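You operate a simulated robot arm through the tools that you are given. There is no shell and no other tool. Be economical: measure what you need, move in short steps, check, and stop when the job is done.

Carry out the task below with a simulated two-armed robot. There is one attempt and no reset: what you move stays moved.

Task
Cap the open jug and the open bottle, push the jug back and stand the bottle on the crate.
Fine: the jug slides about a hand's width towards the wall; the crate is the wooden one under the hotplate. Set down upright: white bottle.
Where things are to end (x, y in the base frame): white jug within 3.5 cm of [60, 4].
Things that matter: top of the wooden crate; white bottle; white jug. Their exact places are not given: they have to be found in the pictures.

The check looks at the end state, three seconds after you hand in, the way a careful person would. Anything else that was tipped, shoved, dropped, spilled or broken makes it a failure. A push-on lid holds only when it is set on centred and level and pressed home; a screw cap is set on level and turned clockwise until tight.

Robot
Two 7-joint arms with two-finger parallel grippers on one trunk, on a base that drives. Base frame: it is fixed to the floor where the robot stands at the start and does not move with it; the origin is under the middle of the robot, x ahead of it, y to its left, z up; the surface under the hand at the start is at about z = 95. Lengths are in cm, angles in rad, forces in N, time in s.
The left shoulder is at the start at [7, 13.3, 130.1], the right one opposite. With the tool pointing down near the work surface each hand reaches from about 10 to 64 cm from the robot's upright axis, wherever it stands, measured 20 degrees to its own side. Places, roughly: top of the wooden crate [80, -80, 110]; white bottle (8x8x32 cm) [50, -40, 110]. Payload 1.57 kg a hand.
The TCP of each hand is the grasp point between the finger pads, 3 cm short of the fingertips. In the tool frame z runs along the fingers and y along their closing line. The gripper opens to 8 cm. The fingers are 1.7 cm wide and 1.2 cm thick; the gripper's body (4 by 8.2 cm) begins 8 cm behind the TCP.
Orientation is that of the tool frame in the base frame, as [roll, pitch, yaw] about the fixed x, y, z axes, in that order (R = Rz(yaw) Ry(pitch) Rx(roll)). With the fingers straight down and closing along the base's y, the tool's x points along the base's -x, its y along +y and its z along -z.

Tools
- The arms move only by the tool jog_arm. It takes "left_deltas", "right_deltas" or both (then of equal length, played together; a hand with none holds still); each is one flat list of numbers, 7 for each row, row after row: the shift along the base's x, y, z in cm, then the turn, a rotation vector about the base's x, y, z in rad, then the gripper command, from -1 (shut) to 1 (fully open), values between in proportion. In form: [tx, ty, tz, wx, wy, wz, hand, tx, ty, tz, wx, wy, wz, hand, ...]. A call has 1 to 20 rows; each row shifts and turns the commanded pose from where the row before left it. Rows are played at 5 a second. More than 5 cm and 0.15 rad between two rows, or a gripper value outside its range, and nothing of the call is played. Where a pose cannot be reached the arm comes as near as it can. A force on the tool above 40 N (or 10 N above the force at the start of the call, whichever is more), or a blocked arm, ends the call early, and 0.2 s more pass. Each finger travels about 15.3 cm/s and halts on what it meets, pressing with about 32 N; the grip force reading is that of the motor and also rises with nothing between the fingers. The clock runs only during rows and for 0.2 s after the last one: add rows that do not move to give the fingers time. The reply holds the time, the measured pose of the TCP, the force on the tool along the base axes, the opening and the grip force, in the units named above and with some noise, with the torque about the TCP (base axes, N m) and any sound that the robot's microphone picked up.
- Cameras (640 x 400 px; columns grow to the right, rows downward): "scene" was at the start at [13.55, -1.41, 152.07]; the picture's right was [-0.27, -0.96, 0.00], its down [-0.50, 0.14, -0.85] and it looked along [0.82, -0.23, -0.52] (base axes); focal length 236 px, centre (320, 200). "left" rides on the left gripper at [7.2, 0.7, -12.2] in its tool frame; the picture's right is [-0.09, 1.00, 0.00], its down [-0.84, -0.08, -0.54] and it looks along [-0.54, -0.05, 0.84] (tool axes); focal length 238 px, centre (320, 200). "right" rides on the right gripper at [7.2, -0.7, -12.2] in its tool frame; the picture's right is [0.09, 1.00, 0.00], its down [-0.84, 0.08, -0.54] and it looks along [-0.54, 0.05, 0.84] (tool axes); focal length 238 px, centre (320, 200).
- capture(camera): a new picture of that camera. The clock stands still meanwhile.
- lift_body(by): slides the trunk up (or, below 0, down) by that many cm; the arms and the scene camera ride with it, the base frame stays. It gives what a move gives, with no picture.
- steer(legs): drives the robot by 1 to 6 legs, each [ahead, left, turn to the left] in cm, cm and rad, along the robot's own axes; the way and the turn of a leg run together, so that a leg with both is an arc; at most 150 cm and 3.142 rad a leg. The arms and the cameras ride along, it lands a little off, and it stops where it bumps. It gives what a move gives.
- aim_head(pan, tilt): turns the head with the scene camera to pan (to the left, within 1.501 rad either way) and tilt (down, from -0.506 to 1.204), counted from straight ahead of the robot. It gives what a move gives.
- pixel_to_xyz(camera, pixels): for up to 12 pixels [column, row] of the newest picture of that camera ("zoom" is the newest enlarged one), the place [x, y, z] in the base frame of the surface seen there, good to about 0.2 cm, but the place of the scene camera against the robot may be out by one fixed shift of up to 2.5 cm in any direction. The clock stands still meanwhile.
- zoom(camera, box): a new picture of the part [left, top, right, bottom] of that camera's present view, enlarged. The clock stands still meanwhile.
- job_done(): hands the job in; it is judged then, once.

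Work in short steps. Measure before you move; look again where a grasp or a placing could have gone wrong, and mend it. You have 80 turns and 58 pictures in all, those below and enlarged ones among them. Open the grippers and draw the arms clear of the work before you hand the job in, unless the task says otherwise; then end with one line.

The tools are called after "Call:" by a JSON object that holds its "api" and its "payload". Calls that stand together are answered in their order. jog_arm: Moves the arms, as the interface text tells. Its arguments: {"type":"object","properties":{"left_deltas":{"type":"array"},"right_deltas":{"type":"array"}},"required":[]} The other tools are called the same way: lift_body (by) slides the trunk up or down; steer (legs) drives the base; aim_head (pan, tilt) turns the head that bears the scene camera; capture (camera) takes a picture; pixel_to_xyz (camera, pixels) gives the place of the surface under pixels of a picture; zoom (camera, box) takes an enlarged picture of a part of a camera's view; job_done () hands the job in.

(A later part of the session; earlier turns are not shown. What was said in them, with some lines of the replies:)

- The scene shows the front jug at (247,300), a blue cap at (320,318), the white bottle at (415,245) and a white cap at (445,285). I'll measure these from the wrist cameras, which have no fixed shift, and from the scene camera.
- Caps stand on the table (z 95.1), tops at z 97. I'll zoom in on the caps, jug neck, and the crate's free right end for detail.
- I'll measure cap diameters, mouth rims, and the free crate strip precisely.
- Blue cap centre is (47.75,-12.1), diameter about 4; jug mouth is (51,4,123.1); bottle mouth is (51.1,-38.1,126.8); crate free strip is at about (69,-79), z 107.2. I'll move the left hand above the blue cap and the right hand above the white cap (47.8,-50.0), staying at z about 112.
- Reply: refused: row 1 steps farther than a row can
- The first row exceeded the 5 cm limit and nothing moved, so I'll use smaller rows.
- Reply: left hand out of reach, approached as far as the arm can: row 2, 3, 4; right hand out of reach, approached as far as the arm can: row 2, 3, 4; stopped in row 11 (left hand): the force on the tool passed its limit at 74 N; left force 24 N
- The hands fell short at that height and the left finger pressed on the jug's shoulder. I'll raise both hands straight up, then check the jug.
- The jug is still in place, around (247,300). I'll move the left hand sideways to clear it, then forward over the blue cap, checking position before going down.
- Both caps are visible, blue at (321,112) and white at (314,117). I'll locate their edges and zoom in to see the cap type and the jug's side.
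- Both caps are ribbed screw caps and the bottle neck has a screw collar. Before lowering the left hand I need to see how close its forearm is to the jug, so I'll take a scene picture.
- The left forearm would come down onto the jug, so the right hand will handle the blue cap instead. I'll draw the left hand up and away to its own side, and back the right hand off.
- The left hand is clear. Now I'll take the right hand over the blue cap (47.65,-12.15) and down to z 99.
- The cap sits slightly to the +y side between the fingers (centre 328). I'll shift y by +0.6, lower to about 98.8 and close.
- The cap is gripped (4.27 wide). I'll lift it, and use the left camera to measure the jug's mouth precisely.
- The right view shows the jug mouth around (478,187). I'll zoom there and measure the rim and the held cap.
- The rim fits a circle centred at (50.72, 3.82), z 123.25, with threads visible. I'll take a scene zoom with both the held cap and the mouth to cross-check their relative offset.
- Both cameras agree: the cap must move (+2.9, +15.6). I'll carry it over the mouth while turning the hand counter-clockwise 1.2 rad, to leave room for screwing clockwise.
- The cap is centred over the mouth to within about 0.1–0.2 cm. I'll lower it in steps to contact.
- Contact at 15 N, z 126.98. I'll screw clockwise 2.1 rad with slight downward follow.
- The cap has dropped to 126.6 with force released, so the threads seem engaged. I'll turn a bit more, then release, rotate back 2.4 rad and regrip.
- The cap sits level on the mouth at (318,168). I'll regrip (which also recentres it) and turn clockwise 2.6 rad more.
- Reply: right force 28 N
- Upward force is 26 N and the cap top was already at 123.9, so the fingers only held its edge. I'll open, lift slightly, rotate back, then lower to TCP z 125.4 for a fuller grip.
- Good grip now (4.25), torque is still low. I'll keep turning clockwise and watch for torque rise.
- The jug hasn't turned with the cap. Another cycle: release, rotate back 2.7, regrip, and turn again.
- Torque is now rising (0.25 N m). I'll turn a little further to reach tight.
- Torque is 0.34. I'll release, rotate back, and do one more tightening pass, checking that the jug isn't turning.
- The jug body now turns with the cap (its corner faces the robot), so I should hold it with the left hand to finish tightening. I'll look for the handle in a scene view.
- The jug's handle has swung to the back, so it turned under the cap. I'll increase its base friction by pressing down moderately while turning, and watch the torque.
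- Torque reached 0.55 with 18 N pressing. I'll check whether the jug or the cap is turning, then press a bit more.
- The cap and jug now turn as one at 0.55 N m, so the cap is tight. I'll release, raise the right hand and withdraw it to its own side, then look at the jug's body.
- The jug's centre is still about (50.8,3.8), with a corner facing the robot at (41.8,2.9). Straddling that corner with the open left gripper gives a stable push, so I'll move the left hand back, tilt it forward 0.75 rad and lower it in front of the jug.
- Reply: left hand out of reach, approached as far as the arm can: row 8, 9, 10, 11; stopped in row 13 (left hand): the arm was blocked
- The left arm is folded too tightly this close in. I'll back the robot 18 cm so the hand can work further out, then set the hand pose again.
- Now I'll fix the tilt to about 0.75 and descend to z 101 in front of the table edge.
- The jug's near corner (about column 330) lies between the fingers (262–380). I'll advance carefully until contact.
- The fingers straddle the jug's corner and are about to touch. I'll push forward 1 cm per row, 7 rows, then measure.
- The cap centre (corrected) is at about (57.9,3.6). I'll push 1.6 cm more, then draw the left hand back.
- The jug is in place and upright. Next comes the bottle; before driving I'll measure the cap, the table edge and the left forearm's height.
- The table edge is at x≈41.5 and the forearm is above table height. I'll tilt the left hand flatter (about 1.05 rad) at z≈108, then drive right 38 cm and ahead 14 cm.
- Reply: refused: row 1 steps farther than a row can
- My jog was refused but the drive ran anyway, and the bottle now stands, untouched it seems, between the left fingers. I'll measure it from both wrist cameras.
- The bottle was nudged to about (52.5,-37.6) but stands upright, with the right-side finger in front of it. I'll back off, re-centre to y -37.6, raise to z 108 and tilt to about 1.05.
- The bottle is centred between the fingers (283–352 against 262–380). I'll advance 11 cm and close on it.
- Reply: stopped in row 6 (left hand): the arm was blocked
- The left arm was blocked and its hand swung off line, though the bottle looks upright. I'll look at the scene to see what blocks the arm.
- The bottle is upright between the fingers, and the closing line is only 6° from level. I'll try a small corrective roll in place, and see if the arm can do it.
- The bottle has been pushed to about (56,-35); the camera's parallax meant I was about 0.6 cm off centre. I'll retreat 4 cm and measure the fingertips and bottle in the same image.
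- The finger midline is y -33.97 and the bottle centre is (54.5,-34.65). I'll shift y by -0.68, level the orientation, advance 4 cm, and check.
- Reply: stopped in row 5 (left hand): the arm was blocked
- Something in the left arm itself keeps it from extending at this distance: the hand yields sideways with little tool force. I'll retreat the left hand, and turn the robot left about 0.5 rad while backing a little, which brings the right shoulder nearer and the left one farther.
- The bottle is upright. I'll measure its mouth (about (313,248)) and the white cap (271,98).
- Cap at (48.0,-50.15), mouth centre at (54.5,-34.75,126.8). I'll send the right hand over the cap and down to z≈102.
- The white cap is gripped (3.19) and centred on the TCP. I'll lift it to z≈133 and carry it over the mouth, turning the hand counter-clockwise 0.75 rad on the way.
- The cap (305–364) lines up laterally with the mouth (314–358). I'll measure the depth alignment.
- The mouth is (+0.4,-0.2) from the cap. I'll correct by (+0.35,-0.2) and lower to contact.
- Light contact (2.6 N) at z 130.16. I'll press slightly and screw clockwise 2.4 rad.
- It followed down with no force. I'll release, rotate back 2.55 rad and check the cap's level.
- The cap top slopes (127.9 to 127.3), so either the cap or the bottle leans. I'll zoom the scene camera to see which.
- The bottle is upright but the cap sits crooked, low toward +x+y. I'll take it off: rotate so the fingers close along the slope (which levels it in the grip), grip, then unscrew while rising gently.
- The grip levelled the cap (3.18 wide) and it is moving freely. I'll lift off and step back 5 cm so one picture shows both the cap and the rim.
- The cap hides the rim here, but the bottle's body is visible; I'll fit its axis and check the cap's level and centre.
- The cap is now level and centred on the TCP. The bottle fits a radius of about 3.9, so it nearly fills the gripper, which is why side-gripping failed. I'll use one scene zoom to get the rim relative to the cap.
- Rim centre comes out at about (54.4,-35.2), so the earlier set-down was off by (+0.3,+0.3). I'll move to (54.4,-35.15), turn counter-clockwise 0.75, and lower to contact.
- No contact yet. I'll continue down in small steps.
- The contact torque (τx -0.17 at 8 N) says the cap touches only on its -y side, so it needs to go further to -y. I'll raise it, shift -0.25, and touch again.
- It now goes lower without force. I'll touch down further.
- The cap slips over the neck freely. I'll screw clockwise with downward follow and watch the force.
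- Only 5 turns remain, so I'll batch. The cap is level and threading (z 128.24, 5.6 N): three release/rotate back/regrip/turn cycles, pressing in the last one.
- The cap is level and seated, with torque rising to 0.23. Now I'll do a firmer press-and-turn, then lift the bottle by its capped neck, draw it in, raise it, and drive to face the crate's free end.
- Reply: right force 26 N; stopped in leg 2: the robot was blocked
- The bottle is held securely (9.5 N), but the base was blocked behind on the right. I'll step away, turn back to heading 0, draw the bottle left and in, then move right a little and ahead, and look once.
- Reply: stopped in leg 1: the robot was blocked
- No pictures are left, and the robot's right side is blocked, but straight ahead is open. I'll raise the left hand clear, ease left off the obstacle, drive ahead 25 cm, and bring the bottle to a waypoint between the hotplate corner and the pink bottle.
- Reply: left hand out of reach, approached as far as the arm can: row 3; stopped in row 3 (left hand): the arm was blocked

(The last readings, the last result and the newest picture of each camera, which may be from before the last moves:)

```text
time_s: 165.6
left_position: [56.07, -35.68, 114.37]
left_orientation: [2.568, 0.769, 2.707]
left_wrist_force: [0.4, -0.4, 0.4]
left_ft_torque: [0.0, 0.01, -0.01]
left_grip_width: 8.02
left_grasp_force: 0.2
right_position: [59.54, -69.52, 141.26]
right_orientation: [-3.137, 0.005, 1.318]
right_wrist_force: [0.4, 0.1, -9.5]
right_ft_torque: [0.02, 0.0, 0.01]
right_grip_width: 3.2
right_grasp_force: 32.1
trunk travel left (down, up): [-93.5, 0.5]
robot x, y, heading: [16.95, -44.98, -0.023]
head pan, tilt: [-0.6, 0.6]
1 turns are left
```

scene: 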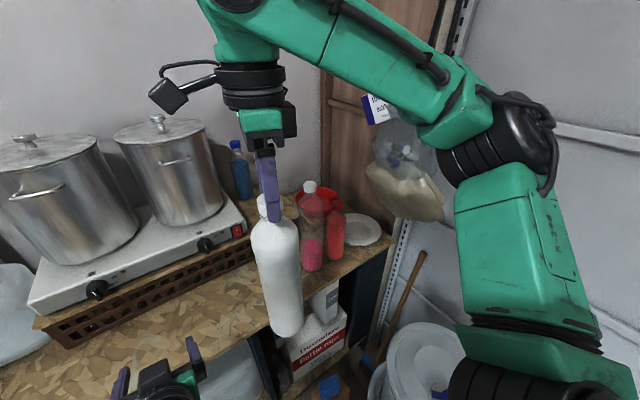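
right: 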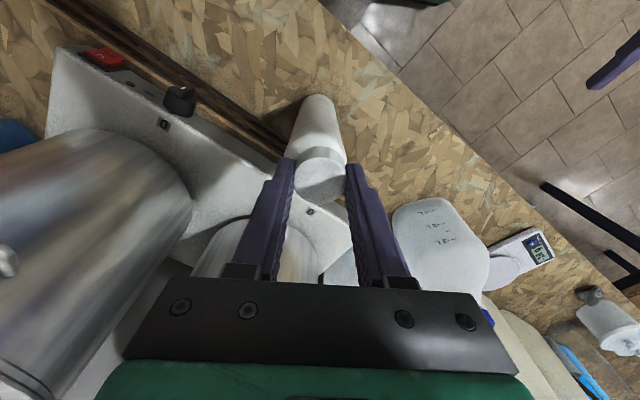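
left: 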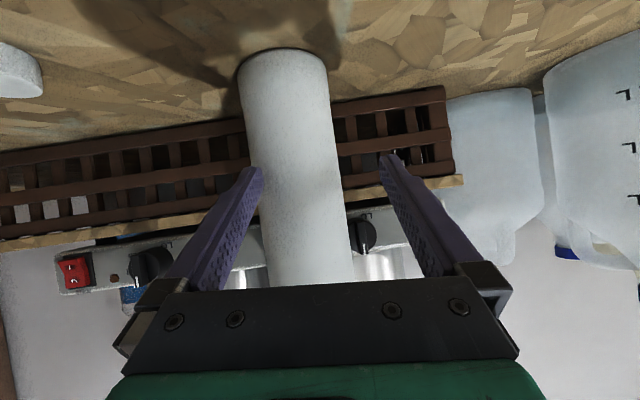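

The bottle is at (59.5,-69.5) and the drive fully succeeded. Final batch: move over the crate at (66.2,-73.3), lower 1.8 cm to the top (z 107.2), open, rise clear of the cap, withdraw, back off and hand in.

Call:
{"api": "jog_arm", "payload": {"right_deltas": [1.5, -1.75, 0, 0, 0, 0, -1, 1.5, -1.75, 0, 0, 0, 0, -1, 1.22, -0.1, 0, 0, 0, 0, -1, 1.22, -0.1, 0, 0, 0, 0, -1, 1.22, -0.1, 0, 0, 0, 0, -1, 0, 0, 0, 0, 0, 0, -1, 0, 0, 0, 0, 0, 0, -1]}}

Call:
{"api": "jog_arm", "payload": {"right_deltas": [0, 0, -0.5, 0, 0, 0, -1, 0, 0, -0.5, 0, 0, 0, -1, 0, 0, -0.4, 0, 0, 0, -1, 0, 0, -0.2, 0, 0, 0, -1, 0, 0, -0.2, 0, 0, 0, -1, 0, 0, 0, 0, 0, 0, -1, 0, 0, 0, 0, 0, 0, -1]}}

Call:
{"api": "jog_arm", "payload": {"right_deltas": [0, 0, 0, 0, 0, 0, -0.1, 0, 0, 0, 0, 0, 0, 0.1, 0, 0, 0, 0, 0, 0, 0.25, 0, 0, 0, 0, 0, 0, 0.25, 0, 0, 0.6, 0, 0, 0, 0.25, 0, 0, 1.2, 0, 0, 0, 0.25, 0, 0, 1.2, 0, 0, 0, 0.25, 0, 0, 1.3, 0, 0, 0, 0.25, 0, 0, 0, 0, 0, 0, 0.25]}}

Call:
{"api": "jog_arm", "payload": {"right_deltas": [-2.5, 0.3, 0.3, 0, 0, 0, 0.25, -2.5, 0.3, 0.3, 0, 0, 0, 0.25, -2.5, 0.5, 0.3, 0, 0, 0, 0.25, -3, 1.5, 0.3, 0, 0, 0, 0.25, -3, 2, 0, 0, 0, 0, 1, -3, 2, 0, 0, 0, 0, 1, 0, 0, 0, 0, 0, 0, 1]}}

Call:
{"api": "steer", "payload": {"legs": [[-20, 0, 0]]}}

Call:
{"api": "job_done", "payload": {}}

```text
time_s: 167.2
left_position: [56.03, -35.69, 114.35]
left_orientation: [2.57, 0.769, 2.706]
left_wrist_force: [-0.5, -0.8, 0.0]
left_ft_torque: [-0.02, 0.0, 0.02]
left_grip_width: 8.0
left_grasp_force: 0.1
right_position: [65.9, -73.27, 141.33]
right_orientation: [-3.137, 0.003, 1.318]
right_wrist_force: [0.0, 0.5, -8.3]
right_ft_torque: [-0.01, 0.04, -0.01]
right_grip_width: 3.24
right_grasp_force: 32.6
trunk travel left (down, up): [-93.5, 0.5]
robot x, y, heading: [16.98, -44.61, -0.022]
head pan, tilt: [-0.6, 0.6]
```

```text
time_s: 168.8
left_position: [55.84, -35.56, 114.36]
left_orientation: [2.57, 0.77, 2.706]
left_wrist_force: [0.3, 0.0, 0.4]
left_ft_torque: [-0.01, -0.02, 0.0]
left_grip_width: 7.99
left_grasp_force: 0.0
right_position: [65.62, -73.24, 139.63]
right_orientation: [-3.139, 0.003, 1.318]
right_wrist_force: [1.5, -1.4, 4.1]
right_ft_torque: [-0.13, -0.19, 0.0]
right_grip_width: 3.23
right_grasp_force: 31.9
trunk travel left (down, up): [-93.5, 0.5]
robot x, y, heading: [16.81, -45.41, -0.025]
head pan, tilt: [-0.6, 0.6]
```

```text
time_s: 170.8
left_position: [55.81, -35.58, 114.27]
left_orientation: [2.569, 0.769, 2.706]
left_wrist_force: [-0.2, -0.8, 0.1]
left_ft_torque: [0.02, 0.01, -0.04]
left_grip_width: 7.99
left_grasp_force: 0.0
right_position: [65.54, -73.25, 143.92]
right_orientation: [-3.137, 0.002, 1.319]
right_wrist_force: [-1.0, 0.1, 0.4]
right_ft_torque: [-0.01, -0.04, 0.0]
right_grip_width: 4.98
right_grasp_force: 0.2
trunk travel left (down, up): [-93.5, 0.5]
robot x, y, heading: [16.67, -45.08, -0.019]
head pan, tilt: [-0.6, 0.6]
```

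```text
time_s: 172.4
left_position: [55.88, -35.62, 114.33]
left_orientation: [2.569, 0.771, 2.706]
left_wrist_force: [-0.3, -0.2, 0.1]
left_ft_torque: [0.03, -0.02, -0.01]
left_grip_width: 7.99
left_grasp_force: 0.1
right_position: [49.24, -66.57, 145.16]
right_orientation: [-3.136, 0.003, 1.317]
right_wrist_force: [-0.5, -0.2, 0.1]
right_ft_torque: [-0.01, 0.01, 0.02]
right_grip_width: 8.01
right_grasp_force: 0.1
trunk travel left (down, up): [-93.5, 0.5]
robot x, y, heading: [16.88, -44.93, -0.021]
head pan, tilt: [-0.6, 0.6]
```

```text
time_s: 174.0
left_position: [35.96, -35.15, 114.27]
left_orientation: [2.57, 0.765, 2.707]
left_wrist_force: [0.4, -0.5, -0.7]
left_ft_torque: [0.03, -0.01, -0.02]
left_grip_width: 7.97
left_grasp_force: 0.1
right_position: [29.55, -66.16, 144.83]
right_orientation: [-3.135, 0.006, 1.317]
right_wrist_force: [-0.3, -0.3, -0.3]
right_ft_torque: [-0.01, 0.04, 0.03]
right_grip_width: 8.0
right_grasp_force: 0.1
trunk travel left (down, up): [-93.5, 0.5]
robot x, y, heading: [-3.45, -44.47, -0.023]
head pan, tilt: [-0.6, 0.6]
```

```text
The job is handed in.
```

I capped the jug and the bottle, pushed the jug back, stood the bottle on the crate and handed the job in, but I had no pictures left to check the end state. By my last measurements the jug is at about [59.5, 3], and the bottle was let go at [65.6, -73.2], near the crate's front edge. Both caps were screwed on level: the jug's to 0.55 N m, the bottle's to only about 0.24 N m because the unheld bottle probably turned with it. The jug turned while I tightened its cap, so its handle now faces the wall. The base also bumped into something out of view twice on its right side.
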